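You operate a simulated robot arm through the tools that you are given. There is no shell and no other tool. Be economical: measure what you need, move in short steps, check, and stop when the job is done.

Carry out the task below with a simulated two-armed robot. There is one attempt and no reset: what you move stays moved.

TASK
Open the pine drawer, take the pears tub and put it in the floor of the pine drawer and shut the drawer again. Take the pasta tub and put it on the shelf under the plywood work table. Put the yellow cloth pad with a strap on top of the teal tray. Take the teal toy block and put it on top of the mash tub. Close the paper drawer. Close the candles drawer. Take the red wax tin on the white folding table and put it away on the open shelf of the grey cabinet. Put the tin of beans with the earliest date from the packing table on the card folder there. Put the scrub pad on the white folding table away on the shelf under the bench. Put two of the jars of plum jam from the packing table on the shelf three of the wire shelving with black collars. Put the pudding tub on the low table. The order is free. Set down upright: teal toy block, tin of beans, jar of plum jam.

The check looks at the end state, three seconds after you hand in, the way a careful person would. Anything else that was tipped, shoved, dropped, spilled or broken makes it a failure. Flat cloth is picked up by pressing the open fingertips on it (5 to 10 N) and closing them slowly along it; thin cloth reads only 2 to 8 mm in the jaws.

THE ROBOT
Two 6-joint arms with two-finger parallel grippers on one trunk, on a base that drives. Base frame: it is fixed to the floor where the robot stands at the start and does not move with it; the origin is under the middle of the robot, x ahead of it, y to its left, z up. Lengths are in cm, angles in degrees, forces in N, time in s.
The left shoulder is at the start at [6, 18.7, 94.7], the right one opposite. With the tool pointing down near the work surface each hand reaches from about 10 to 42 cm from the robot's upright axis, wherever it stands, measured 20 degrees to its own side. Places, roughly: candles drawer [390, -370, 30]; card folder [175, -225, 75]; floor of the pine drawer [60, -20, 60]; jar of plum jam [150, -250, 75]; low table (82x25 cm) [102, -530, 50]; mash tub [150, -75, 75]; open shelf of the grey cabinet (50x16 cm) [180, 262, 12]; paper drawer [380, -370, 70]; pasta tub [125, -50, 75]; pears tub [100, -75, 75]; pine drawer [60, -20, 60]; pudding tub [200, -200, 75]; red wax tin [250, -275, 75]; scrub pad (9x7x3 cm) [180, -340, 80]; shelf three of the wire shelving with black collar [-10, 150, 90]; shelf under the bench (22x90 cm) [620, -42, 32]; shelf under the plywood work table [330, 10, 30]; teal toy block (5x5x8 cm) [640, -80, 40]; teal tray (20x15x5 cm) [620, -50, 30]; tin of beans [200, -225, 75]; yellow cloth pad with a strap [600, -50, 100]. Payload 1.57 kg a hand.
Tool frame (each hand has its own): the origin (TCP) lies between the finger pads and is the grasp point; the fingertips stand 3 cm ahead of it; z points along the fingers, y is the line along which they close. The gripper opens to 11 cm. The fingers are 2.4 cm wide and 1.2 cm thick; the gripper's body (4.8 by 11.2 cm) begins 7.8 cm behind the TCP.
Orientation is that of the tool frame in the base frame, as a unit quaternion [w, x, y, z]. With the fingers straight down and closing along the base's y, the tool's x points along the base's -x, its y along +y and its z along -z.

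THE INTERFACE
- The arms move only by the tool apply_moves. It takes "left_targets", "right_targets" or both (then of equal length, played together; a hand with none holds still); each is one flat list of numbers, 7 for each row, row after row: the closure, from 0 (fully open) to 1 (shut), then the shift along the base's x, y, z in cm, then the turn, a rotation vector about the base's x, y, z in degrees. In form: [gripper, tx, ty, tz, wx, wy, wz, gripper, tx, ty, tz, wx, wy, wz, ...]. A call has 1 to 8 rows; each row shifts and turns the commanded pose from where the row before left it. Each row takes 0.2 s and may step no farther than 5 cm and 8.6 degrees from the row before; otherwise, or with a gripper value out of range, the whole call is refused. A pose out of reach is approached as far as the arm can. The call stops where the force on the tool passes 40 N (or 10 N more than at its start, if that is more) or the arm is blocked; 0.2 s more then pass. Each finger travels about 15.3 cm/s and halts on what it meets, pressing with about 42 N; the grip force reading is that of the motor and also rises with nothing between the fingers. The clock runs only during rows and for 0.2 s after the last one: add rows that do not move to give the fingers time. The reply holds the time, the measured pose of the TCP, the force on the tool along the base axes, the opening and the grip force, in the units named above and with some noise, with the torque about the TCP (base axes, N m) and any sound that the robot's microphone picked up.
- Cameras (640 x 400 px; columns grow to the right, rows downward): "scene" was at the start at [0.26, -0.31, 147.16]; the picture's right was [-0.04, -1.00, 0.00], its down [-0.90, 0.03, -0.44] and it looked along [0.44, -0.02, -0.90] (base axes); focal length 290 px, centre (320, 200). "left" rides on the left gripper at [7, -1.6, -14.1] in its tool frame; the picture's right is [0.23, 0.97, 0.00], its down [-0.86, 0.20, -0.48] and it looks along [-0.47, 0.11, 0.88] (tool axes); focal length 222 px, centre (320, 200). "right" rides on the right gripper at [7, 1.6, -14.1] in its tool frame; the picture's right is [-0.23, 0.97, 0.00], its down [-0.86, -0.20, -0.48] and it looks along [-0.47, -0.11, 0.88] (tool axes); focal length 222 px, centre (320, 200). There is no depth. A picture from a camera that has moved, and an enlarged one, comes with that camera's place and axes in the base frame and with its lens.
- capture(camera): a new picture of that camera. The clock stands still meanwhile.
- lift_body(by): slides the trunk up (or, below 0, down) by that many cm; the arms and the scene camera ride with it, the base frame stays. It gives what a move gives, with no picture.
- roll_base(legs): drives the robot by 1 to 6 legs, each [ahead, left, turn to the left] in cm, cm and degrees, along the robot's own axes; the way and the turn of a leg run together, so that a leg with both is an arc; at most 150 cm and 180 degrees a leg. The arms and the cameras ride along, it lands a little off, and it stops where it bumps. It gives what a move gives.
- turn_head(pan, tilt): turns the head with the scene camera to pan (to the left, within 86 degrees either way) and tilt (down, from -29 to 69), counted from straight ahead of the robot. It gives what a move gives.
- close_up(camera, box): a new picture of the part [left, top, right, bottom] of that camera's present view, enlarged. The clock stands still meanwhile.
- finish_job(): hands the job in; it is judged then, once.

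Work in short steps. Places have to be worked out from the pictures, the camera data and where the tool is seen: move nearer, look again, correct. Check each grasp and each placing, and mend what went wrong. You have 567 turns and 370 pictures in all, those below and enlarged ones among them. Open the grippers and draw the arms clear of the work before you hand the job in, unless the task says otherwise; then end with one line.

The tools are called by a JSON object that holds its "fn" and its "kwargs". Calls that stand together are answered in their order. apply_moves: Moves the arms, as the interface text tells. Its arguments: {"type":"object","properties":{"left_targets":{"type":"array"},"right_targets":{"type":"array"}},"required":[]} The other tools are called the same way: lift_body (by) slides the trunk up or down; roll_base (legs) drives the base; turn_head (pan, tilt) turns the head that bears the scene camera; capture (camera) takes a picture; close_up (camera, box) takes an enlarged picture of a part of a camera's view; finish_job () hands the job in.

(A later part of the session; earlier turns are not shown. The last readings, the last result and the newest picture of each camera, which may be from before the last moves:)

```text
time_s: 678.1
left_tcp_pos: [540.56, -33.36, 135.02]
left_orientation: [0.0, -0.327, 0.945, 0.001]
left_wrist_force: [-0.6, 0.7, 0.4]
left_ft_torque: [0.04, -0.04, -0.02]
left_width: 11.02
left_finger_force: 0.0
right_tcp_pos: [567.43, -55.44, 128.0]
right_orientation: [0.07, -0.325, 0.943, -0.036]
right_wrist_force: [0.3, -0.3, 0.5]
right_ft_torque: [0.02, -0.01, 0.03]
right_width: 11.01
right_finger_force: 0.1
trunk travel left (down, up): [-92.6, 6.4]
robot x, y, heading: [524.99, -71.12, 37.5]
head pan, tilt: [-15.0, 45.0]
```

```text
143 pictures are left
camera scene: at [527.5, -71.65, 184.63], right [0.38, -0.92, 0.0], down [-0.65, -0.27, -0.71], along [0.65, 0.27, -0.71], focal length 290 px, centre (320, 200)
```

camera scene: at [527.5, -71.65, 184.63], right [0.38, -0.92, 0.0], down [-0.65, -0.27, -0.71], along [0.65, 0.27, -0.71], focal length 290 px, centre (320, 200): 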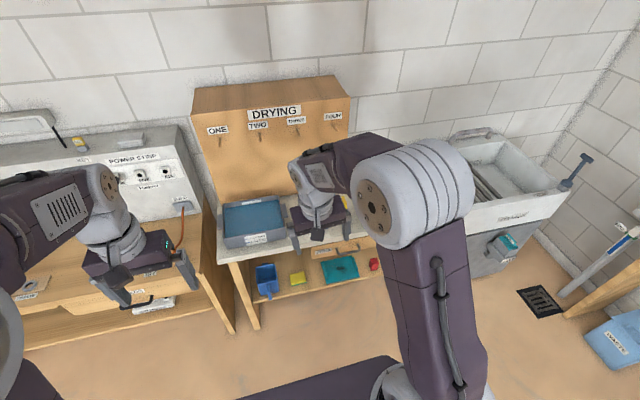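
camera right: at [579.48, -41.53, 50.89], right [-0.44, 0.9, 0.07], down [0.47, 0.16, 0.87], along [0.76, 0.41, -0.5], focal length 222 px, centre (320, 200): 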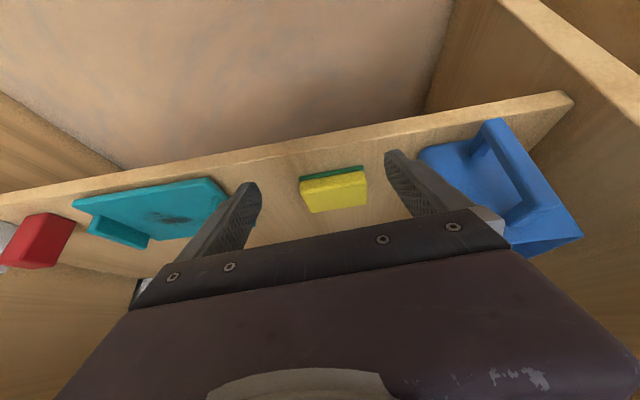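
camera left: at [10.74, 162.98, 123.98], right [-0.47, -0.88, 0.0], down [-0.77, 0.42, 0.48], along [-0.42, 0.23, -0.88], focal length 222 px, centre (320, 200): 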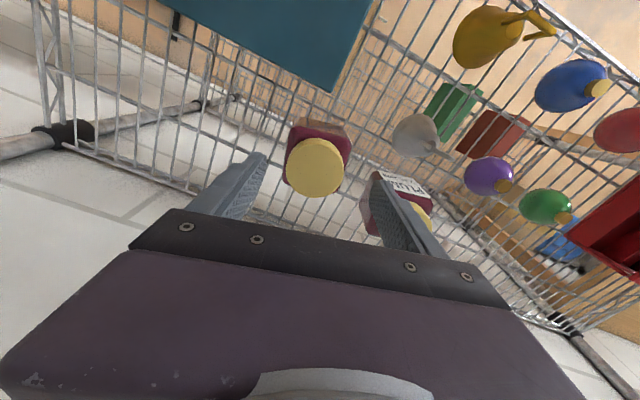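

Cloth base ≈ [614.7,-49.4,85]. I fix the right hand's tilt, slide right 19 and ahead 26, then look from the hand camera.

{"fn": "apply_moves", "kwargs": {"right_targets": [0, 0, 0, 0, 0.65, 4.45, 0, 0, 0, 0, 0, 0.65, 4.45, 0]}}

{"fn": "roll_base", "kwargs": {"legs": [[0, -19, 0], [26, 0, 0]]}}

{"fn": "capture", "kwargs": {"camera": "right"}}

{"fn": "capture", "kwargs": {"camera": "scene"}}

```text
time_s: 678.7
left_tcp_pos: [540.68, -33.35, 134.96]
left_orientation: [0.001, -0.326, 0.945, 0.001]
left_wrist_force: [-0.2, 0.2, -0.1]
left_ft_torque: [-0.01, 0.04, 0.04]
left_width: 10.99
left_finger_force: 0.0
right_tcp_pos: [567.54, -55.45, 127.96]
right_orientation: [-0.001, -0.326, 0.945, 0.0]
right_wrist_force: [-0.2, -0.1, -0.1]
right_ft_torque: [0.0, 0.03, 0.02]
right_width: 11.01
right_finger_force: 0.1
trunk travel left (down, up): [-92.6, 6.4]
robot x, y, heading: [524.68, -71.0, 37.6]
head pan, tilt: [-15.0, 45.0]
```

```text
time_s: 681.8
left_tcp_pos: [572.37, -32.72, 135.17]
left_orientation: [0.002, -0.326, 0.945, 0.001]
left_wrist_force: [-0.7, 0.1, 0.7]
left_ft_torque: [0.04, -0.01, 0.01]
left_width: 11.01
left_finger_force: 0.2
right_tcp_pos: [599.37, -54.76, 128.07]
right_orientation: [0.002, -0.326, 0.945, 0.002]
right_wrist_force: [-0.8, 0.5, 0.0]
right_ft_torque: [0.04, -0.01, 0.02]
right_width: 10.98
right_finger_force: 0.1
trunk travel left (down, up): [-92.6, 6.4]
robot x, y, heading: [556.81, -69.91, 37.5]
head pan, tilt: [-15.0, 45.0]
```

```text
142 pictures are left
camera right: at [592.73, -57.77, 142.39], right [-0.42, 0.91, 0.0], down [0.8, 0.37, 0.48], along [0.44, 0.2, -0.88], focal length 222 px, centre (320, 200)
```

right: 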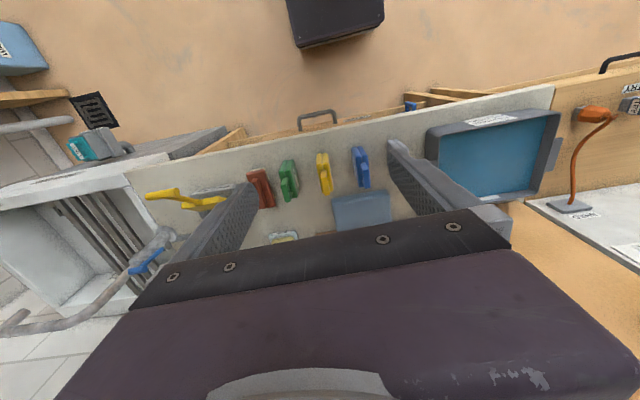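

```text
141 pictures are left
camera scene: at [559.17, -71.09, 184.63], right [0.38, -0.92, 0.0], down [-0.65, -0.27, -0.71], along [0.66, 0.27, -0.71], focal length 290 px, centre (320, 200)
```

scene: 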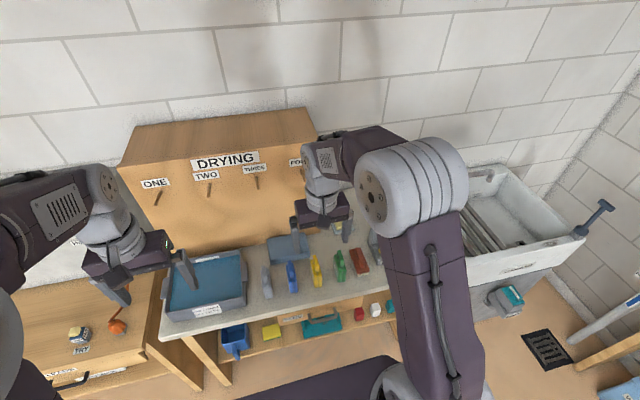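

Seen from above the pads are thin slabs (thin side-to-side), so the default yaw fits. Drive 10 more, half-close the right fingers, and lower to z≈108 for a check.

{"fn": "roll_base", "kwargs": {"legs": [[10, 0, 0]]}}

{"fn": "apply_moves", "kwargs": {"right_targets": [0.4, 0.9, 0, -4, 0, 0, 0, 0.4, 0.9, 0, -4, 0, 0, 0, 0.4, 0.9, 0, -4, 0, 0, 0, 0.4, 0.9, 0, -4, 0, 0, 0, 0.4, 0, 0, -4, 0, 0, 0]}}

{"fn": "capture", "kwargs": {"camera": "right"}}

```text
time_s: 682.9
left_tcp_pos: [579.88, -27.0, 135.27]
left_orientation: [0.004, -0.326, 0.945, 0.002]
left_wrist_force: [-1.3, -0.3, -0.2]
left_ft_torque: [0.05, -0.05, -0.01]
left_width: 11.0
left_finger_force: 0.0
right_tcp_pos: [606.77, -49.06, 128.4]
right_orientation: [0.004, -0.326, 0.946, 0.002]
right_wrist_force: [0.0, -0.7, 0.2]
right_ft_torque: [0.06, -0.04, -0.01]
right_width: 11.02
right_finger_force: 0.0
trunk travel left (down, up): [-92.6, 6.4]
robot x, y, heading: [564.54, -64.35, 37.1]
head pan, tilt: [-15.0, 45.0]
```

```text
time_s: 684.1
left_tcp_pos: [580.38, -26.51, 135.14]
left_orientation: [0.001, -0.325, 0.946, 0.001]
left_wrist_force: [0.0, -0.1, -1.0]
left_ft_torque: [0.02, -0.04, -0.03]
left_width: 11.0
left_finger_force: 0.1
right_tcp_pos: [611.01, -48.66, 108.28]
right_orientation: [0.001, -0.326, 0.945, 0.001]
right_wrist_force: [-0.1, -0.1, 0.4]
right_ft_torque: [0.0, -0.01, 0.0]
right_width: 6.62
right_finger_force: 0.2
trunk travel left (down, up): [-92.6, 6.4]
robot x, y, heading: [564.87, -64.04, 37.6]
head pan, tilt: [-15.0, 45.0]
```

```text
140 pictures are left
camera right: at [604.5, -51.72, 122.47], right [-0.42, 0.91, 0.0], down [0.8, 0.37, 0.48], along [0.43, 0.2, -0.88], focal length 222 px, centre (320, 200)
```

right: 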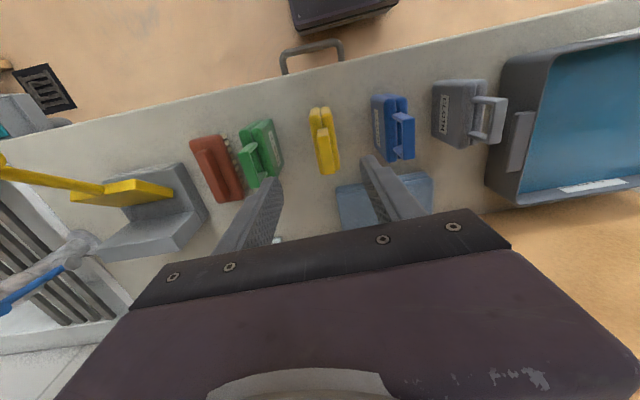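

Slab centred under the hand within ~1 cm. Lower to TCP 93 and close.

{"fn": "apply_moves", "kwargs": {"right_targets": [0.4, -0.8, -0.3, -4, 0, 0, 3, 0.4, -0.4, 0, -4, 0, 0, 3, 0.4, 0, 0, -4, 0, 0, 0, 0.4, 0, 0, -3.2, 0, 0, 0]}}

{"fn": "capture", "kwargs": {"camera": "right"}}

```text
time_s: 685.1
left_tcp_pos: [580.63, -26.48, 134.9]
left_orientation: [0.0, -0.325, 0.946, 0.001]
left_wrist_force: [0.1, 0.0, -0.7]
left_ft_torque: [0.03, 0.04, 0.0]
left_width: 11.01
left_finger_force: 0.0
right_tcp_pos: [609.97, -49.1, 92.83]
right_orientation: [-0.001, -0.375, 0.927, 0.0]
right_wrist_force: [0.2, 0.5, -0.4]
right_ft_torque: [0.0, -0.02, 0.03]
right_width: 6.57
right_finger_force: 0.0
trunk travel left (down, up): [-92.6, 6.4]
robot x, y, heading: [564.34, -64.01, 37.2]
head pan, tilt: [-15.0, 45.0]
```

```text
139 pictures are left
camera right: at [603.79, -52.71, 107.02], right [-0.51, 0.86, 0.0], down [0.75, 0.45, 0.48], along [0.41, 0.25, -0.88], focal length 222 px, centre (320, 200)
```

right: 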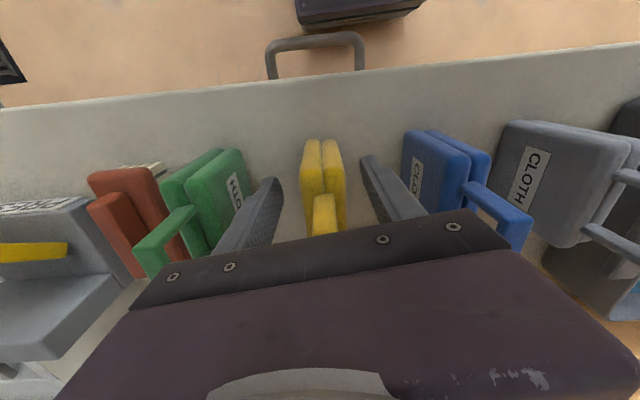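

Yellow pad is between the fingers. Close.

{"fn": "apply_moves", "kwargs": {"right_targets": [0.7, 0, 0, 0, 0, 0, 0, 1, 0, 0, 0, 0, 0, 0, 1, 0, 0, 0, 0, 0, 0]}}

{"fn": "apply_moves", "kwargs": {"right_targets": [1, 0, 0, 3, 0, 0, 0, 1, 0, 0, 4, 0, 0, 0, 1, 0, 0, 4, 0, 0, 0, 1, 0, 0, 4, 0, 0, 0]}}

{"fn": "capture", "kwargs": {"camera": "right"}}

```text
time_s: 685.9
left_tcp_pos: [580.43, -26.51, 135.12]
left_orientation: [0.001, -0.325, 0.946, 0.001]
left_wrist_force: [-0.6, -0.4, 0.5]
left_ft_torque: [-0.01, 0.0, 0.0]
left_width: 10.98
left_finger_force: 0.1
right_tcp_pos: [609.85, -49.03, 92.92]
right_orientation: [0.0, -0.375, 0.927, 0.0]
right_wrist_force: [-1.0, 0.1, 0.7]
right_ft_torque: [-0.02, -0.01, 0.01]
right_width: 2.92
right_finger_force: 38.7
trunk travel left (down, up): [-92.6, 6.4]
robot x, y, heading: [564.41, -64.07, 37.4]
head pan, tilt: [-15.0, 45.0]
```

```text
time_s: 686.9
left_tcp_pos: [580.29, -26.52, 135.05]
left_orientation: [0.001, -0.326, 0.945, 0.001]
left_wrist_force: [-0.7, 0.0, -0.2]
left_ft_torque: [-0.01, -0.04, 0.0]
left_width: 11.01
left_finger_force: 0.0
right_tcp_pos: [609.5, -48.84, 107.92]
right_orientation: [0.0, -0.374, 0.927, 0.001]
right_wrist_force: [-0.4, -0.2, 0.6]
right_ft_torque: [0.01, 0.0, 0.02]
right_width: 2.89
right_finger_force: 38.7
trunk travel left (down, up): [-92.6, 6.4]
robot x, y, heading: [564.86, -64.07, 37.4]
head pan, tilt: [-15.0, 45.0]
```

```text
138 pictures are left
camera right: at [603.42, -52.53, 122.16], right [-0.51, 0.86, 0.0], down [0.75, 0.45, 0.48], along [0.41, 0.25, -0.88], focal length 222 px, centre (320, 200)
```

right: 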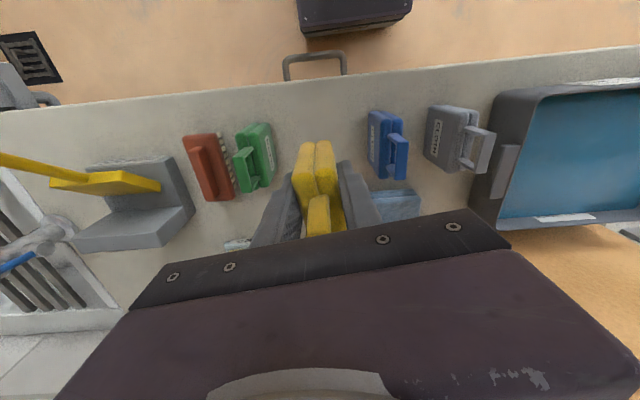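

Cloth pad held. Back out 32, lower the trunk 71, and pitch the hand for the shelf.

{"fn": "roll_base", "kwargs": {"legs": [[-32, 0, 0]]}}

{"fn": "lift_body", "kwargs": {"by": -40}}

{"fn": "lift_body", "kwargs": {"by": -31}}

{"fn": "apply_moves", "kwargs": {"right_targets": [1, 0, 0, 3, 0, 0, -3, 1, 0, 0, 3, 5.18, -6.74, 0, 1, 0, 0, 3, 5.18, -6.74, 0, 1, 1.5, 1.1, 2, 5.18, -6.74, 0, 1, 1.5, 1.1, 2, 5.18, -6.74, 0, 1, 0, 0, 0, 0, 0, 0]}}

{"fn": "capture", "kwargs": {"camera": "right"}}

{"fn": "turn_head", "kwargs": {"pan": 0, "tilt": 35}}

{"fn": "capture", "kwargs": {"camera": "scene"}}

```text
time_s: 689.0
left_tcp_pos: [555.41, -45.71, 135.02]
left_orientation: [0.0, -0.325, 0.946, 0.001]
left_wrist_force: [0.3, 0.8, 0.1]
left_ft_torque: [0.0, 0.04, -0.01]
left_width: 11.01
left_finger_force: 0.1
right_tcp_pos: [584.45, -68.14, 107.79]
right_orientation: [-0.002, -0.374, 0.927, 0.001]
right_wrist_force: [-0.5, -0.5, -0.1]
right_ft_torque: [-0.03, -0.01, 0.01]
right_width: 2.9
right_finger_force: 38.3
trunk travel left (down, up): [-92.6, 6.4]
robot x, y, heading: [539.36, -83.45, 37.4]
head pan, tilt: [-15.0, 45.0]
```

```text
time_s: 692.9
left_tcp_pos: [555.12, -45.84, 95.02]
left_orientation: [0.001, -0.325, 0.946, 0.001]
left_wrist_force: [0.1, -0.1, -0.3]
left_ft_torque: [-0.02, -0.02, 0.02]
left_width: 10.99
left_finger_force: 0.2
right_tcp_pos: [584.21, -68.3, 67.96]
right_orientation: [0.0, -0.374, 0.928, 0.001]
right_wrist_force: [-0.1, 0.3, -0.4]
right_ft_torque: [-0.02, 0.0, 0.02]
right_width: 2.91
right_finger_force: 38.4
trunk travel left (down, up): [-52.6, 46.4]
robot x, y, heading: [538.77, -83.63, 37.7]
head pan, tilt: [-15.0, 45.0]
```

```text
time_s: 695.9
left_tcp_pos: [555.04, -45.85, 64.03]
left_orientation: [0.0, -0.325, 0.946, 0.001]
left_wrist_force: [-0.8, 0.2, -0.6]
left_ft_torque: [0.0, 0.0, 0.01]
left_width: 11.01
left_finger_force: 0.1
right_tcp_pos: [584.22, -68.23, 36.82]
right_orientation: [0.0, -0.373, 0.928, 0.001]
right_wrist_force: [0.3, -0.2, -0.9]
right_ft_torque: [0.01, 0.0, 0.03]
right_width: 2.89
right_finger_force: 39.0
trunk travel left (down, up): [-21.6, 77.4]
robot x, y, heading: [539.02, -83.71, 37.3]
head pan, tilt: [-15.0, 45.0]
```

```text
time_s: 697.3
left_tcp_pos: [555.02, -45.9, 64.01]
left_orientation: [0.0, -0.325, 0.946, 0.001]
left_wrist_force: [-0.1, 0.2, 0.8]
left_ft_torque: [0.02, -0.01, 0.03]
left_width: 11.03
left_finger_force: 0.0
right_tcp_pos: [586.17, -68.01, 47.41]
right_orientation: [0.208, -0.338, 0.917, 0.043]
right_wrist_force: [0.4, 0.0, -1.1]
right_ft_torque: [-0.01, 0.03, 0.03]
right_width: 2.89
right_finger_force: 39.0
right hand out of reach, approached as far as the arm can: row 4, 5
trunk travel left (down, up): [-21.6, 77.4]
robot x, y, heading: [539.11, -83.43, 37.2]
head pan, tilt: [-15.0, 45.0]
```

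```text
137 pictures are left
camera right: at [575.39, -74.03, 57.51], right [-0.47, 0.88, 0.03], down [0.54, 0.26, 0.8], along [0.7, 0.39, -0.6], focal length 222 px, centre (320, 200)
```

right: 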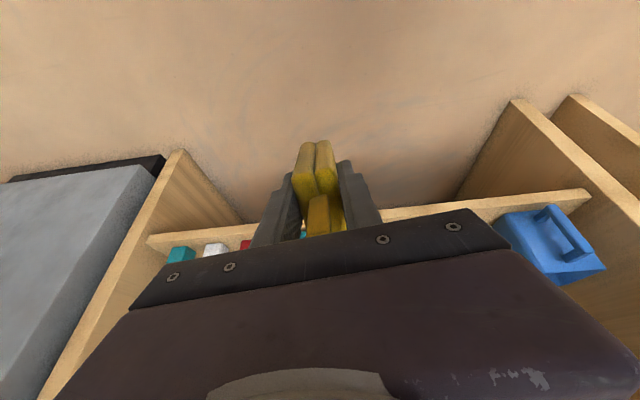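

```text
time_s: 698.1
left_tcp_pos: [555.18, -45.88, 64.02]
left_orientation: [0.001, -0.326, 0.945, 0.001]
left_wrist_force: [-0.7, 0.0, -0.9]
left_ft_torque: [-0.01, 0.02, -0.01]
left_width: 10.98
left_finger_force: 0.1
right_tcp_pos: [586.24, -68.08, 47.62]
right_orientation: [0.209, -0.338, 0.917, 0.043]
right_wrist_force: [-0.6, -0.3, 0.1]
right_ft_torque: [-0.01, 0.0, 0.01]
right_width: 2.91
right_finger_force: 38.5
trunk travel left (down, up): [-21.6, 77.4]
robot x, y, heading: [539.69, -83.69, 37.7]
head pan, tilt: [0.0, 35.0]
```

```text
136 pictures are left
camera scene: at [541.53, -81.97, 115.1], right [0.61, -0.79, 0.0], down [-0.46, -0.35, -0.82], along [0.65, 0.5, -0.57], focal length 290 px, centre (320, 200)
```

scene: 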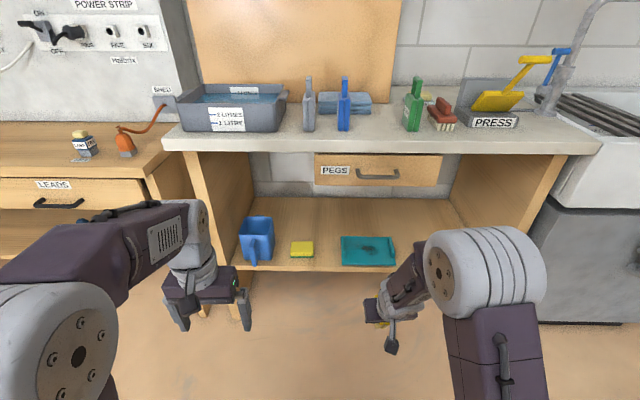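

Tray centre ≈ [614.3,-48.9]. Drive ahead 20 and extend with a bit more pitch.

{"fn": "roll_base", "kwargs": {"legs": [[20, 0, 0]]}}

{"fn": "apply_moves", "kwargs": {"right_targets": [1, 2.2, 1, 0.5, 0, 0, 0, 1, 2, 1, 0.5, 4, -5.2, 0, 1, 2, 1.2, 0, 2, -2.6, 0]}}

{"fn": "capture", "kwargs": {"camera": "right"}}

{"fn": "capture", "kwargs": {"camera": "scene"}}

```text
time_s: 699.7
left_tcp_pos: [570.96, -33.87, 64.06]
left_orientation: [0.0, -0.324, 0.946, 0.001]
left_wrist_force: [0.1, 0.6, 0.1]
left_ft_torque: [-0.01, -0.01, 0.0]
left_width: 11.03
left_finger_force: 0.0
right_tcp_pos: [601.97, -56.14, 47.6]
right_orientation: [0.209, -0.336, 0.917, 0.042]
right_wrist_force: [0.3, 0.2, -0.8]
right_ft_torque: [-0.01, -0.01, -0.01]
right_width: 2.94
right_finger_force: 38.8
trunk travel left (down, up): [-21.6, 77.4]
robot x, y, heading: [555.05, -71.49, 37.0]
head pan, tilt: [0.0, 35.0]
```

```text
time_s: 700.5
left_tcp_pos: [570.98, -33.98, 64.02]
left_orientation: [0.001, -0.324, 0.946, 0.002]
left_wrist_force: [0.2, -0.2, -0.1]
left_ft_torque: [-0.05, -0.01, -0.04]
left_width: 10.98
left_finger_force: 0.1
right_tcp_pos: [607.1, -53.94, 48.29]
right_orientation: [0.254, -0.329, 0.908, 0.048]
right_wrist_force: [-0.1, 0.1, -0.2]
right_ft_torque: [-0.02, 0.0, 0.01]
right_width: 2.9
right_finger_force: 38.5
right hand out of reach, approached as far as the arm can: row 2
trunk travel left (down, up): [-21.6, 77.4]
robot x, y, heading: [554.94, -71.44, 37.2]
head pan, tilt: [0.0, 35.0]
```

```text
135 pictures are left
camera right: at [595.44, -60.23, 56.96], right [-0.46, 0.89, 0.03], down [0.48, 0.21, 0.85], along [0.75, 0.41, -0.52], focal length 222 px, centre (320, 200)
```

right: 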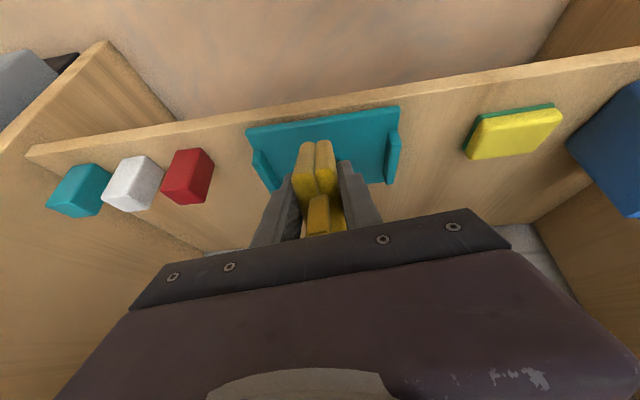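

```text
134 pictures are left
camera scene: at [557.29, -69.97, 115.11], right [0.6, -0.8, 0.0], down [-0.46, -0.35, -0.82], along [0.65, 0.5, -0.57], focal length 290 px, centre (320, 200)
```

scene: 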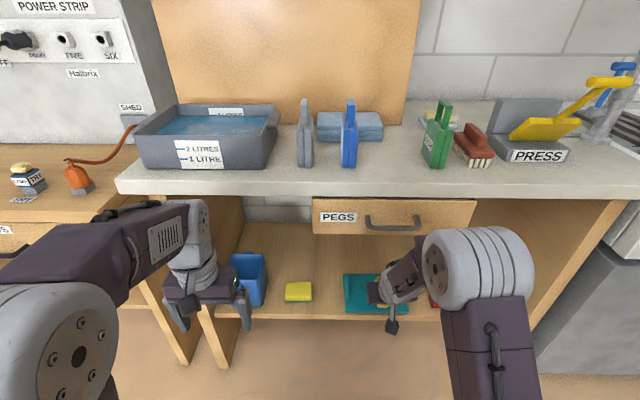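

Laterally right over the tray. Move 4 cm further in and lower to contact.

{"fn": "apply_moves", "kwargs": {"right_targets": [1, 1.6, 1.2, 0, 0, 0, 0, 1, 1.6, 1.2, 0, 0, 0, 0, 1, 0, 0, -1, 0, 0, 0, 1, 0, 0, -1, 0, 0, 0]}}

{"fn": "apply_moves", "kwargs": {"right_targets": [1, 0, 0, -1, 0, 0, 0, 1, 0, 0, -1, 0, 0, 0]}}

{"fn": "capture", "kwargs": {"camera": "right"}}

```text
time_s: 701.5
left_tcp_pos: [570.91, -33.95, 64.01]
left_orientation: [0.0, -0.324, 0.946, 0.001]
left_wrist_force: [-0.6, 0.3, -0.2]
left_ft_torque: [-0.03, 0.0, -0.01]
left_width: 10.96
left_finger_force: 0.0
right_tcp_pos: [610.36, -51.54, 46.15]
right_orientation: [0.255, -0.329, 0.908, 0.049]
right_wrist_force: [-0.3, 1.0, -0.7]
right_ft_torque: [-0.01, -0.02, -0.02]
right_width: 2.89
right_finger_force: 38.9
trunk travel left (down, up): [-21.6, 77.4]
robot x, y, heading: [555.12, -71.6, 37.4]
head pan, tilt: [0.0, 35.0]
```

```text
time_s: 702.1
left_tcp_pos: [570.98, -33.9, 64.09]
left_orientation: [0.0, -0.324, 0.946, 0.001]
left_wrist_force: [-0.1, 0.4, -0.5]
left_ft_torque: [-0.01, 0.02, 0.0]
left_width: 11.0
left_finger_force: 0.0
right_tcp_pos: [610.26, -51.51, 44.12]
right_orientation: [0.255, -0.329, 0.908, 0.048]
right_wrist_force: [0.1, -0.3, 0.4]
right_ft_torque: [-0.04, 0.02, 0.02]
right_width: 2.89
right_finger_force: 38.8
trunk travel left (down, up): [-21.6, 77.4]
robot x, y, heading: [555.27, -71.48, 37.1]
head pan, tilt: [0.0, 35.0]
```

```text
133 pictures are left
camera right: at [598.65, -57.83, 52.89], right [-0.46, 0.89, 0.03], down [0.48, 0.21, 0.85], along [0.75, 0.41, -0.52], focal length 222 px, centre (320, 200)
```

right: 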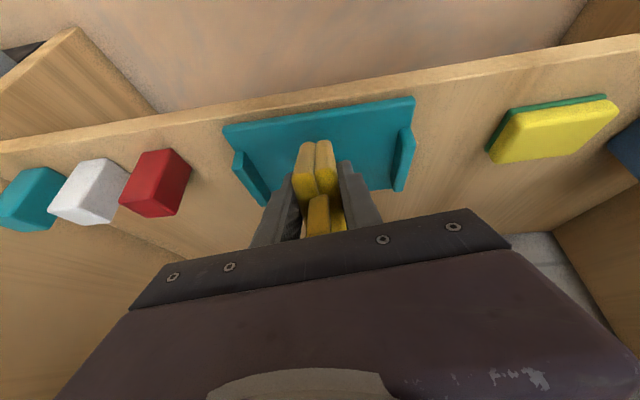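

Keep lowering until contact.

{"fn": "apply_moves", "kwargs": {"right_targets": [1, 0, 0, -1, 0, 0, 0, 1, 0, 0, -1, 0, 0, 0]}}

{"fn": "apply_moves", "kwargs": {"right_targets": [1, 0, 0, -0.8, 0, 0, 0, 1, 0, 0, -0.8, 0, 0, 0]}}

{"fn": "capture", "kwargs": {"camera": "right"}}

```text
time_s: 702.7
left_tcp_pos: [570.95, -34.03, 63.99]
left_orientation: [0.001, -0.323, 0.946, 0.002]
left_wrist_force: [1.3, 0.0, 0.1]
left_ft_torque: [-0.03, 0.02, -0.04]
left_width: 11.0
left_finger_force: 0.1
right_tcp_pos: [610.36, -51.52, 42.1]
right_orientation: [0.254, -0.329, 0.908, 0.049]
right_wrist_force: [-0.2, -0.1, -1.4]
right_ft_torque: [-0.04, 0.03, 0.0]
right_width: 2.91
right_finger_force: 38.6
trunk travel left (down, up): [-21.6, 77.4]
robot x, y, heading: [555.03, -71.93, 37.5]
head pan, tilt: [0.0, 35.0]
```

```text
time_s: 703.3
left_tcp_pos: [570.77, -34.21, 64.13]
left_orientation: [0.002, -0.323, 0.946, 0.002]
left_wrist_force: [-0.8, 0.2, -0.3]
left_ft_torque: [-0.01, -0.02, -0.02]
left_width: 11.02
left_finger_force: 0.0
right_tcp_pos: [610.5, -51.37, 41.42]
right_orientation: [0.263, -0.328, 0.906, 0.049]
right_wrist_force: [-12.1, -7.7, 27.3]
right_ft_torque: [-0.1, 0.67, 0.18]
right_width: 2.91
right_finger_force: 38.8
trunk travel left (down, up): [-21.6, 77.4]
robot x, y, heading: [554.93, -71.65, 37.1]
head pan, tilt: [0.0, 35.0]
stopped in row 2 (right hand): the force on the tool passed its limit (the readings are from after the stop); the commanded pose is now the measured one
```

```text
132 pictures are left
camera right: at [598.67, -57.8, 49.88], right [-0.46, 0.89, 0.04], down [0.47, 0.2, 0.86], along [0.76, 0.41, -0.51], focal length 222 px, centre (320, 200)
```

right: 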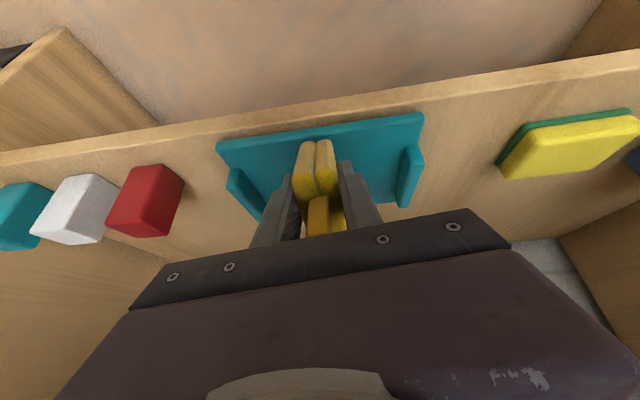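

Contact on the tray. Ease up and release gently.

{"fn": "apply_moves", "kwargs": {"right_targets": [1, 0, 0, 0.4, 0, 0, 0, 0.65, 0, 0, 0, 0, 0, 0, 0.5, 0, 0, 0, 0, 0, 0, 0.5, 0, 0, 0, 0, 0, 0]}}

{"fn": "capture", "kwargs": {"camera": "right"}}

```text
time_s: 704.3
left_tcp_pos: [571.04, -34.1, 64.06]
left_orientation: [0.001, -0.324, 0.946, 0.002]
left_wrist_force: [0.4, -0.6, 0.1]
left_ft_torque: [0.01, 0.01, 0.0]
left_width: 11.01
left_finger_force: 0.0
right_tcp_pos: [610.55, -51.46, 41.29]
right_orientation: [0.258, -0.328, 0.907, 0.05]
right_wrist_force: [0.2, 0.2, -0.6]
right_ft_torque: [-0.02, 0.03, -0.01]
right_width: 5.5
right_finger_force: 0.0
trunk travel left (down, up): [-21.6, 77.4]
robot x, y, heading: [554.86, -71.95, 37.5]
head pan, tilt: [0.0, 35.0]
```

```text
131 pictures are left
camera right: at [598.82, -57.79, 49.92], right [-0.46, 0.89, 0.04], down [0.47, 0.21, 0.86], along [0.75, 0.41, -0.51], focal length 222 px, centre (320, 200)
```

right: 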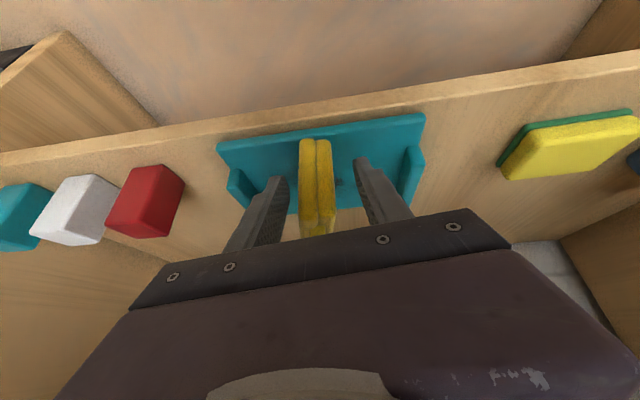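

The pad stands on the tray. Withdraw straight back.

{"fn": "apply_moves", "kwargs": {"right_targets": [0.4, -2, -1.5, 0.3, 0, 0, 0, 0.4, -2.4, -1.8, 0.3, 0, 0, 0, 0.3, -2.4, -1.8, 0.3, 0, 0, 0, 0.3, -2.4, -1.8, 0, 0, 0, 0]}}

{"fn": "capture", "kwargs": {"camera": "right"}}

```text
time_s: 705.3
left_tcp_pos: [570.98, -34.03, 64.03]
left_orientation: [0.0, -0.324, 0.946, 0.001]
left_wrist_force: [-0.1, -0.1, 0.2]
left_ft_torque: [0.03, -0.01, 0.0]
left_width: 11.0
left_finger_force: 0.0
right_tcp_pos: [601.18, -58.19, 42.34]
right_orientation: [0.26, -0.327, 0.908, 0.046]
right_wrist_force: [0.4, 0.7, 0.7]
right_ft_torque: [0.02, 0.0, 0.01]
right_width: 7.7
right_finger_force: 0.0
trunk travel left (down, up): [-21.6, 77.4]
robot x, y, heading: [555.05, -71.51, 37.1]
head pan, tilt: [0.0, 35.0]
```

```text
130 pictures are left
camera right: at [589.45, -64.49, 51.03], right [-0.45, 0.89, 0.03], down [0.47, 0.21, 0.86], along [0.76, 0.4, -0.51], focal length 222 px, centre (320, 200)
```

right: 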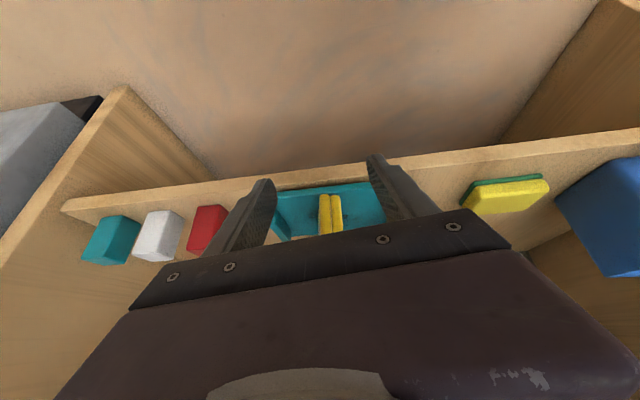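

Now the teal block at the shelf's right end. I back 12, slide right 29 and look straight at it.

{"fn": "roll_base", "kwargs": {"legs": [[-12, 0, 0], [0, -29, 0]]}}

{"fn": "capture", "kwargs": {"camera": "right"}}

{"fn": "close_up", "kwargs": {"camera": "scene", "box": [220, 180, 460, 330]}}

```text
time_s: 708.2
left_tcp_pos: [579.21, -64.71, 64.04]
left_orientation: [0.0, -0.322, 0.947, 0.001]
left_wrist_force: [0.1, -0.9, 0.2]
left_ft_torque: [0.01, 0.01, 0.01]
left_width: 10.99
left_finger_force: 0.1
right_tcp_pos: [609.4, -89.05, 42.33]
right_orientation: [0.259, -0.325, 0.908, 0.045]
right_wrist_force: [-0.3, 0.0, 0.3]
right_ft_torque: [-0.01, -0.02, -0.02]
right_width: 7.68
right_finger_force: 0.0
trunk travel left (down, up): [-21.6, 77.4]
robot x, y, heading: [563.25, -102.26, 36.7]
head pan, tilt: [0.0, 35.0]
```

```text
129 pictures are left
camera right: at [597.61, -95.28, 51.02], right [-0.45, 0.89, 0.03], down [0.47, 0.21, 0.86], along [0.76, 0.4, -0.51], focal length 222 px, centre (320, 200)
```

right: 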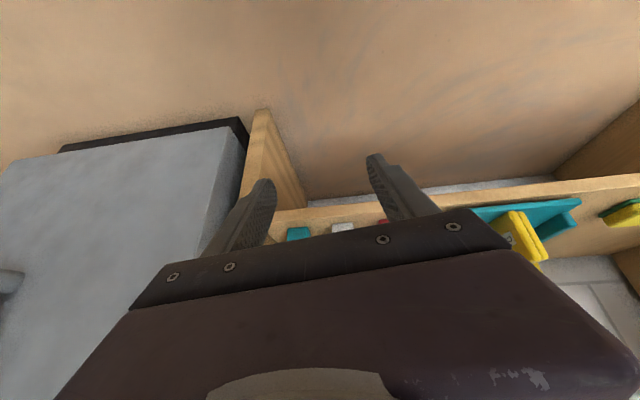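

```text
2.67 times, centred on (340, 255) of scene
camera zoom: at [565.38, -100.69, 115.11], right [0.6, -0.8, 0.0], down [-0.46, -0.34, -0.82], along [0.65, 0.49, -0.57], focal length 774 px, centre (267, 53)
```

zoom: 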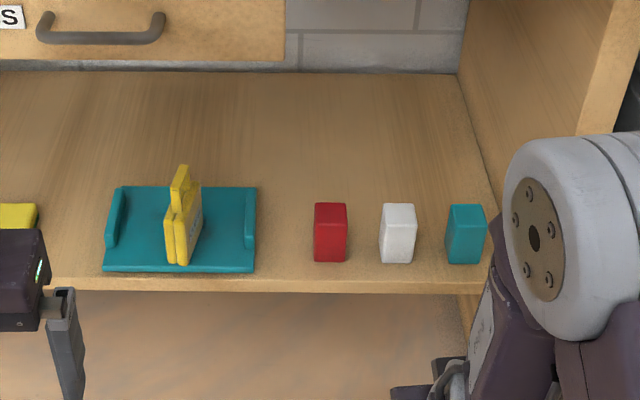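

The cloth pad stands on the tray; blocks have ~4 cm gaps and the teal one is ~3 cm from the bench's side panel. I slide right 8.3 and approach, hand biased 1 cm to the left.

{"fn": "roll_base", "kwargs": {"legs": [[0, -8.3, 0], [12, 0, 0]]}}

{"fn": "capture", "kwargs": {"camera": "right"}}

{"fn": "capture", "kwargs": {"camera": "scene"}}

```text
time_s: 710.1
left_tcp_pos: [594.1, -64.01, 64.01]
left_orientation: [0.001, -0.321, 0.947, 0.001]
left_wrist_force: [0.6, -0.7, 1.1]
left_ft_torque: [0.01, -0.02, 0.02]
left_width: 11.0
left_finger_force: 0.0
right_tcp_pos: [624.26, -88.35, 42.4]
right_orientation: [0.259, -0.325, 0.908, 0.046]
right_wrist_force: [0.0, -0.9, -0.8]
right_ft_torque: [0.0, 0.0, -0.02]
right_width: 7.69
right_finger_force: 0.1
trunk travel left (down, up): [-21.6, 77.4]
robot x, y, heading: [577.54, -101.4, 36.8]
head pan, tilt: [0.0, 35.0]
```

```text
127 pictures are left
camera right: at [612.44, -94.62, 51.0], right [-0.45, 0.89, 0.03], down [0.47, 0.21, 0.86], along [0.76, 0.4, -0.51], focal length 222 px, centre (320, 200)
```

right: 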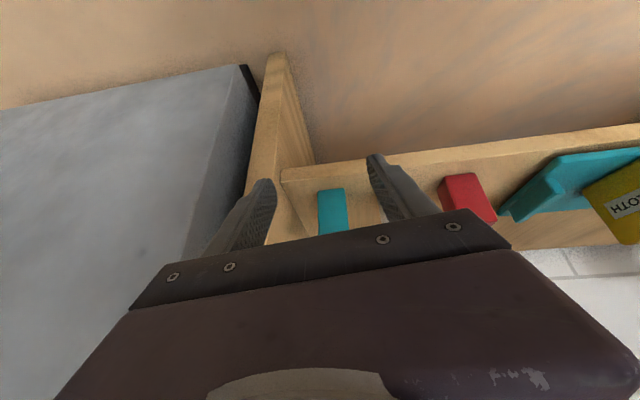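

```text
126 pictures are left
camera scene: at [580.21, -99.95, 115.1], right [0.6, -0.8, 0.0], down [-0.46, -0.34, -0.82], along [0.65, 0.49, -0.57], focal length 290 px, centre (320, 200)
```

scene: 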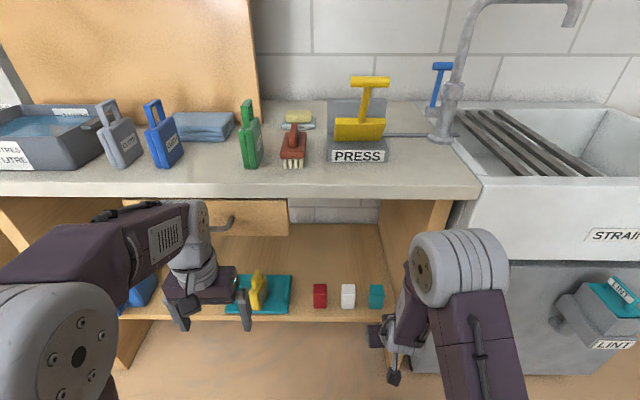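

Block-to-panel distance ≈5.8 cm from block centre; the hand fits with a 0.9 cm left bias. Advance 10 cm and check.

{"fn": "apply_moves", "kwargs": {"right_targets": [0.27, -0.2, 0.3, 0, 0, 0, 0, 0.27, 2.7, 2, 0, 0, 0, 0, 0.27, 2.7, 2, 0, 0, 0, 0, 0.27, 2.6, 2, -1, 0, 0, 0]}}

{"fn": "capture", "kwargs": {"camera": "right"}}

```text
time_s: 711.1
left_tcp_pos: [594.04, -64.03, 63.94]
left_orientation: [0.0, -0.322, 0.947, 0.001]
left_wrist_force: [-0.2, -0.4, -0.2]
left_ft_torque: [0.05, 0.01, 0.0]
left_width: 10.99
left_finger_force: 0.1
right_tcp_pos: [632.02, -81.88, 41.41]
right_orientation: [0.259, -0.326, 0.908, 0.046]
right_wrist_force: [0.6, -0.3, 0.1]
right_ft_torque: [0.02, 0.01, 0.0]
right_width: 8.03
right_finger_force: 0.0
trunk travel left (down, up): [-21.6, 77.4]
robot x, y, heading: [577.94, -101.54, 36.7]
head pan, tilt: [0.0, 35.0]
```

```text
125 pictures are left
camera right: at [620.19, -88.13, 50.0], right [-0.45, 0.89, 0.03], down [0.47, 0.21, 0.86], along [0.76, 0.4, -0.51], focal length 222 px, centre (320, 200)
```

right: 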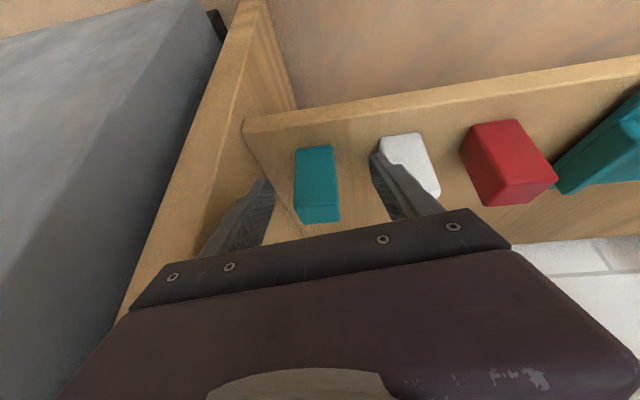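

Clearances look just enough. Shift 0.3 left, advance 4.5 and lower ~2.5.

{"fn": "apply_moves", "kwargs": {"right_targets": [0.27, 1.0, 1.1, -1, 0, 0, 0, 0.27, 1.3, 0.9, -1, 0, 0, 0, 0.27, 1.2, 0.9, -0.6, 0, 0, 0]}}

{"fn": "capture", "kwargs": {"camera": "right"}}

```text
time_s: 711.9
left_tcp_pos: [594.09, -64.14, 63.91]
left_orientation: [0.001, -0.322, 0.947, 0.002]
left_wrist_force: [-0.1, -1.1, 0.0]
left_ft_torque: [-0.01, -0.01, -0.01]
left_width: 11.01
left_finger_force: 0.0
right_tcp_pos: [635.52, -79.12, 38.71]
right_orientation: [0.259, -0.325, 0.908, 0.045]
right_wrist_force: [-0.5, -0.2, -0.2]
right_ft_torque: [-0.01, -0.02, 0.02]
right_width: 8.05
right_finger_force: 0.0
trunk travel left (down, up): [-21.6, 77.4]
robot x, y, heading: [577.74, -101.65, 37.0]
head pan, tilt: [0.0, 35.0]
```

```text
124 pictures are left
camera right: at [623.79, -85.38, 47.33], right [-0.45, 0.89, 0.03], down [0.47, 0.21, 0.86], along [0.76, 0.4, -0.51], focal length 222 px, centre (320, 200)
```

right: 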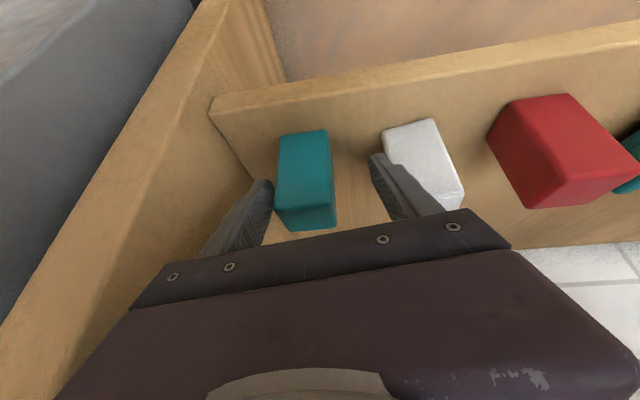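

Block is between the fingers; 1.2 cm further in and close slowly.

{"fn": "apply_moves", "kwargs": {"right_targets": [0.27, 1, 0.7, 0, 0, 0, 0, 0.4, 0, 0, 0, 0, 0, 0, 0.55, 0, 0, 0, 0, 0, 0, 1, 0, 0, 0, 0, 0, 0, 1, 0, 0, 0, 0, 0, 0]}}

{"fn": "capture", "kwargs": {"camera": "right"}}

```text
time_s: 713.1
left_tcp_pos: [594.1, -64.0, 63.97]
left_orientation: [0.001, -0.321, 0.947, 0.001]
left_wrist_force: [-0.2, 0.2, -0.2]
left_ft_torque: [0.02, -0.03, 0.02]
left_width: 11.01
left_finger_force: 0.0
right_tcp_pos: [636.13, -78.79, 38.55]
right_orientation: [0.259, -0.326, 0.908, 0.044]
right_wrist_force: [0.3, 0.7, -0.8]
right_ft_torque: [-0.03, 0.02, -0.01]
right_width: 4.11
right_finger_force: 42.5
right hand out of reach, approached as far as the arm can: row 1
trunk travel left (down, up): [-21.6, 77.4]
robot x, y, heading: [577.91, -101.16, 36.7]
head pan, tilt: [0.0, 35.0]
```

```text
123 pictures are left
camera right: at [624.36, -84.97, 47.3], right [-0.45, 0.89, 0.03], down [0.47, 0.21, 0.86], along [0.76, 0.4, -0.51], focal length 222 px, centre (320, 200)
```

right: 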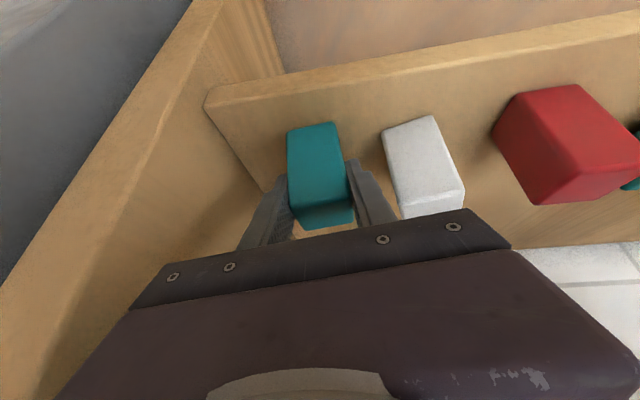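

Gripped (4.1 cm). Lift 4 cm and check, then pull out.

{"fn": "apply_moves", "kwargs": {"right_targets": [1, 0, 0, 2, 0, 0, 0, 1, 0, 0, 2, 0, 0, 0]}}

{"fn": "roll_base", "kwargs": {"legs": [[-22, 0, 0]]}}

{"fn": "capture", "kwargs": {"camera": "right"}}

{"fn": "capture", "kwargs": {"camera": "scene"}}

```text
time_s: 713.7
left_tcp_pos: [594.14, -64.05, 64.05]
left_orientation: [0.0, -0.322, 0.947, 0.001]
left_wrist_force: [0.2, -1.0, 0.1]
left_ft_torque: [0.0, -0.01, 0.03]
left_width: 11.01
left_finger_force: 0.1
right_tcp_pos: [636.18, -78.94, 42.94]
right_orientation: [0.259, -0.326, 0.908, 0.046]
right_wrist_force: [0.5, 0.6, -0.4]
right_ft_torque: [0.01, -0.04, 0.01]
right_width: 4.13
right_finger_force: 42.0
trunk travel left (down, up): [-21.6, 77.4]
robot x, y, heading: [577.69, -101.57, 36.7]
head pan, tilt: [0.0, 35.0]
```

```text
time_s: 715.4
left_tcp_pos: [576.61, -77.33, 64.01]
left_orientation: [0.0, -0.32, 0.948, 0.002]
left_wrist_force: [0.2, -0.4, -0.8]
left_ft_torque: [0.0, 0.03, 0.0]
left_width: 11.02
left_finger_force: 0.1
right_tcp_pos: [618.68, -92.16, 42.85]
right_orientation: [0.259, -0.324, 0.909, 0.045]
right_wrist_force: [0.7, 0.1, 0.5]
right_ft_torque: [-0.01, 0.01, 0.02]
right_width: 4.12
right_finger_force: 42.2
trunk travel left (down, up): [-21.6, 77.4]
robot x, y, heading: [560.22, -114.6, 36.4]
head pan, tilt: [0.0, 35.0]
```

```text
122 pictures are left
camera right: at [606.95, -98.35, 51.51], right [-0.45, 0.89, 0.03], down [0.47, 0.21, 0.86], along [0.76, 0.4, -0.51], focal length 222 px, centre (320, 200)
```

right: 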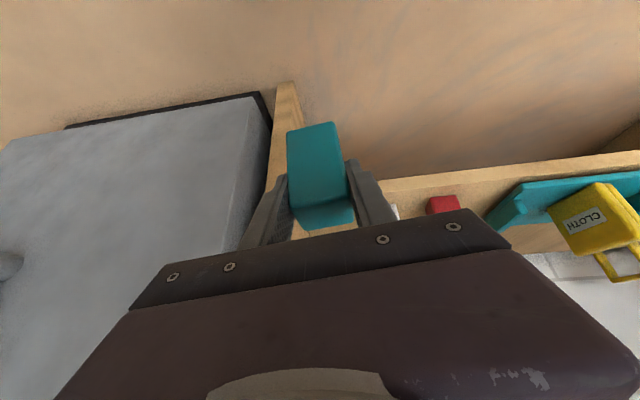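

```text
121 pictures are left
camera scene: at [562.59, -113.15, 115.11], right [0.6, -0.8, 0.0], down [-0.46, -0.34, -0.82], along [0.66, 0.49, -0.57], focal length 290 px, centre (320, 200)
```

scene: 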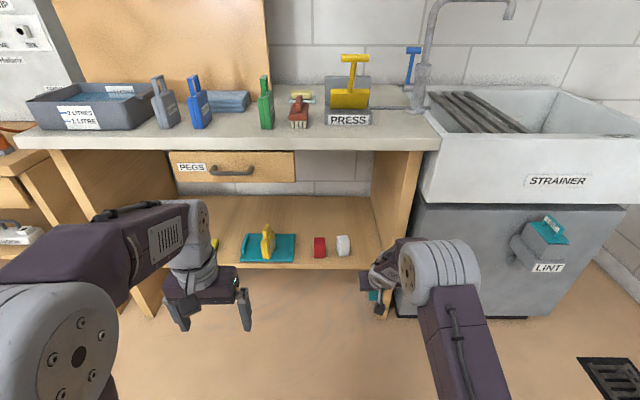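

Block held. I raise the trunk, bring the right hand in (level), and drive back to the foam-box stand with heading ≈133°.

{"fn": "lift_body", "kwargs": {"by": 40}}

{"fn": "lift_body", "kwargs": {"by": 18}}

{"fn": "apply_moves", "kwargs": {"right_targets": [1, -2.5, -1.9, 3, -5.0, 6.85, 0, 1, -2.5, -1.9, 3, -5.0, 6.85, 0, 1, -2.5, -1.9, 2, -5.0, 6.85, 0, 1, -2.5, -1.9, 0, -4.0, 5.5, 0]}}

{"fn": "roll_base", "kwargs": {"legs": [[-8, 62, 0], [0, 62, 0], [0, 0, 97], [16, 60.6, 0]]}}

{"fn": "capture", "kwargs": {"camera": "scene"}}

```text
time_s: 719.2
left_tcp_pos: [576.55, -77.16, 104.02]
left_orientation: [0.001, -0.319, 0.948, 0.002]
left_wrist_force: [0.3, 0.1, -1.1]
left_ft_torque: [0.02, -0.02, -0.01]
left_width: 11.0
left_finger_force: 0.0
right_tcp_pos: [618.71, -92.23, 82.87]
right_orientation: [0.259, -0.325, 0.908, 0.046]
right_wrist_force: [-0.7, -0.2, -0.7]
right_ft_torque: [0.02, -0.04, -0.02]
right_width: 4.13
right_finger_force: 42.1
trunk travel left (down, up): [-61.6, 37.4]
robot x, y, heading: [560.44, -114.54, 36.6]
head pan, tilt: [0.0, 35.0]
```

```text
time_s: 721.2
left_tcp_pos: [576.67, -77.26, 122.0]
left_orientation: [0.0, -0.319, 0.948, 0.001]
left_wrist_force: [-1.1, -0.5, 0.8]
left_ft_torque: [-0.03, 0.0, -0.02]
left_width: 11.02
left_finger_force: 0.2
right_tcp_pos: [618.74, -92.2, 100.78]
right_orientation: [0.259, -0.324, 0.909, 0.045]
right_wrist_force: [-0.1, 0.0, 0.4]
right_ft_torque: [0.0, 0.02, -0.03]
right_width: 4.13
right_finger_force: 41.8
trunk travel left (down, up): [-79.6, 19.4]
robot x, y, heading: [560.53, -114.7, 36.9]
head pan, tilt: [0.0, 35.0]
```

```text
time_s: 722.2
left_tcp_pos: [576.53, -77.23, 121.97]
left_orientation: [0.0, -0.32, 0.947, 0.002]
left_wrist_force: [0.5, 0.1, -0.2]
left_ft_torque: [0.0, 0.0, 0.0]
left_width: 10.98
left_finger_force: 0.0
right_tcp_pos: [608.36, -99.88, 108.81]
right_orientation: [-0.01, -0.344, 0.938, -0.033]
right_wrist_force: [0.4, 0.1, 0.1]
right_ft_torque: [0.06, -0.04, 0.01]
right_width: 4.12
right_finger_force: 41.5
trunk travel left (down, up): [-79.6, 19.4]
robot x, y, heading: [560.19, -114.85, 36.8]
head pan, tilt: [0.0, 35.0]
```

```text
time_s: 736.0
left_tcp_pos: [387.57, -42.51, 122.19]
left_orientation: [0.0, 0.927, -0.374, -0.001]
left_wrist_force: [-0.2, -0.5, 0.1]
left_ft_torque: [0.01, -0.01, 0.01]
left_width: 10.98
left_finger_force: 0.2
right_tcp_pos: [404.9, -7.46, 108.82]
right_orientation: [-0.02, 0.936, -0.35, 0.027]
right_wrist_force: [-0.3, 0.1, -1.5]
right_ft_torque: [0.02, 0.0, -0.01]
right_width: 4.13
right_finger_force: 41.8
trunk travel left (down, up): [-79.6, 19.4]
robot x, y, heading: [427.1, -52.78, 135.5]
head pan, tilt: [0.0, 35.0]
```

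```text
120 pictures are left
camera scene: at [425.15, -50.97, 173.11], right [0.7, 0.71, 0.0], down [0.41, -0.4, -0.82], along [-0.58, 0.57, -0.57], focal length 290 px, centre (320, 200)
```

scene: 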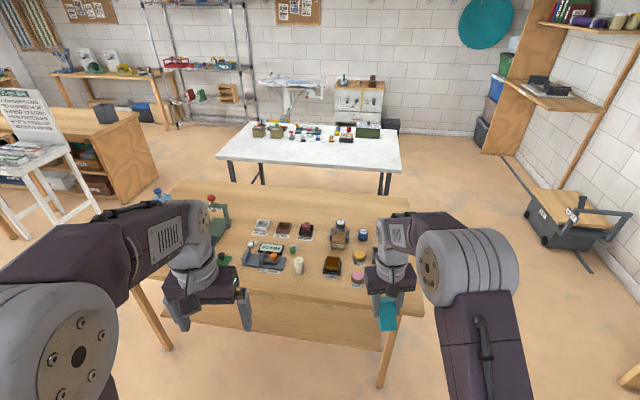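

Continue along the safe line to the stand.

{"fn": "roll_base", "kwargs": {"legs": [[15, 97, 0], [60, 60, 0], [40, 34, 0]]}}

{"fn": "capture", "kwargs": {"camera": "scene"}}

```text
time_s: 748.0
left_tcp_pos: [169.58, -100.84, 122.08]
left_orientation: [0.001, 0.928, -0.372, -0.002]
left_wrist_force: [0.5, -0.1, -0.2]
left_ft_torque: [0.01, -0.01, 0.01]
left_width: 11.0
left_finger_force: 0.0
right_tcp_pos: [186.9, -65.87, 108.77]
right_orientation: [-0.019, 0.937, -0.347, 0.026]
right_wrist_force: [0.4, 0.1, -1.3]
right_ft_torque: [-0.03, 0.01, 0.01]
right_width: 4.13
right_finger_force: 42.3
trunk travel left (down, up): [-79.6, 19.4]
robot x, y, heading: [208.9, -111.3, 135.8]
head pan, tilt: [0.0, 35.0]
```

```text
119 pictures are left
camera scene: at [207.32, -109.19, 173.11], right [0.7, 0.72, 0.0], down [0.41, -0.4, -0.82], along [-0.59, 0.57, -0.57], focal length 290 px, centre (320, 200)
```

scene: 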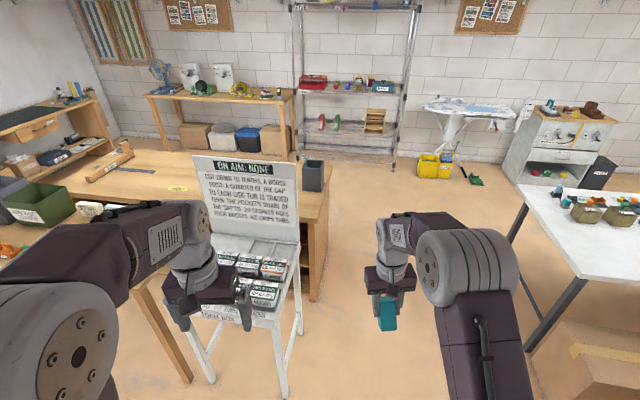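

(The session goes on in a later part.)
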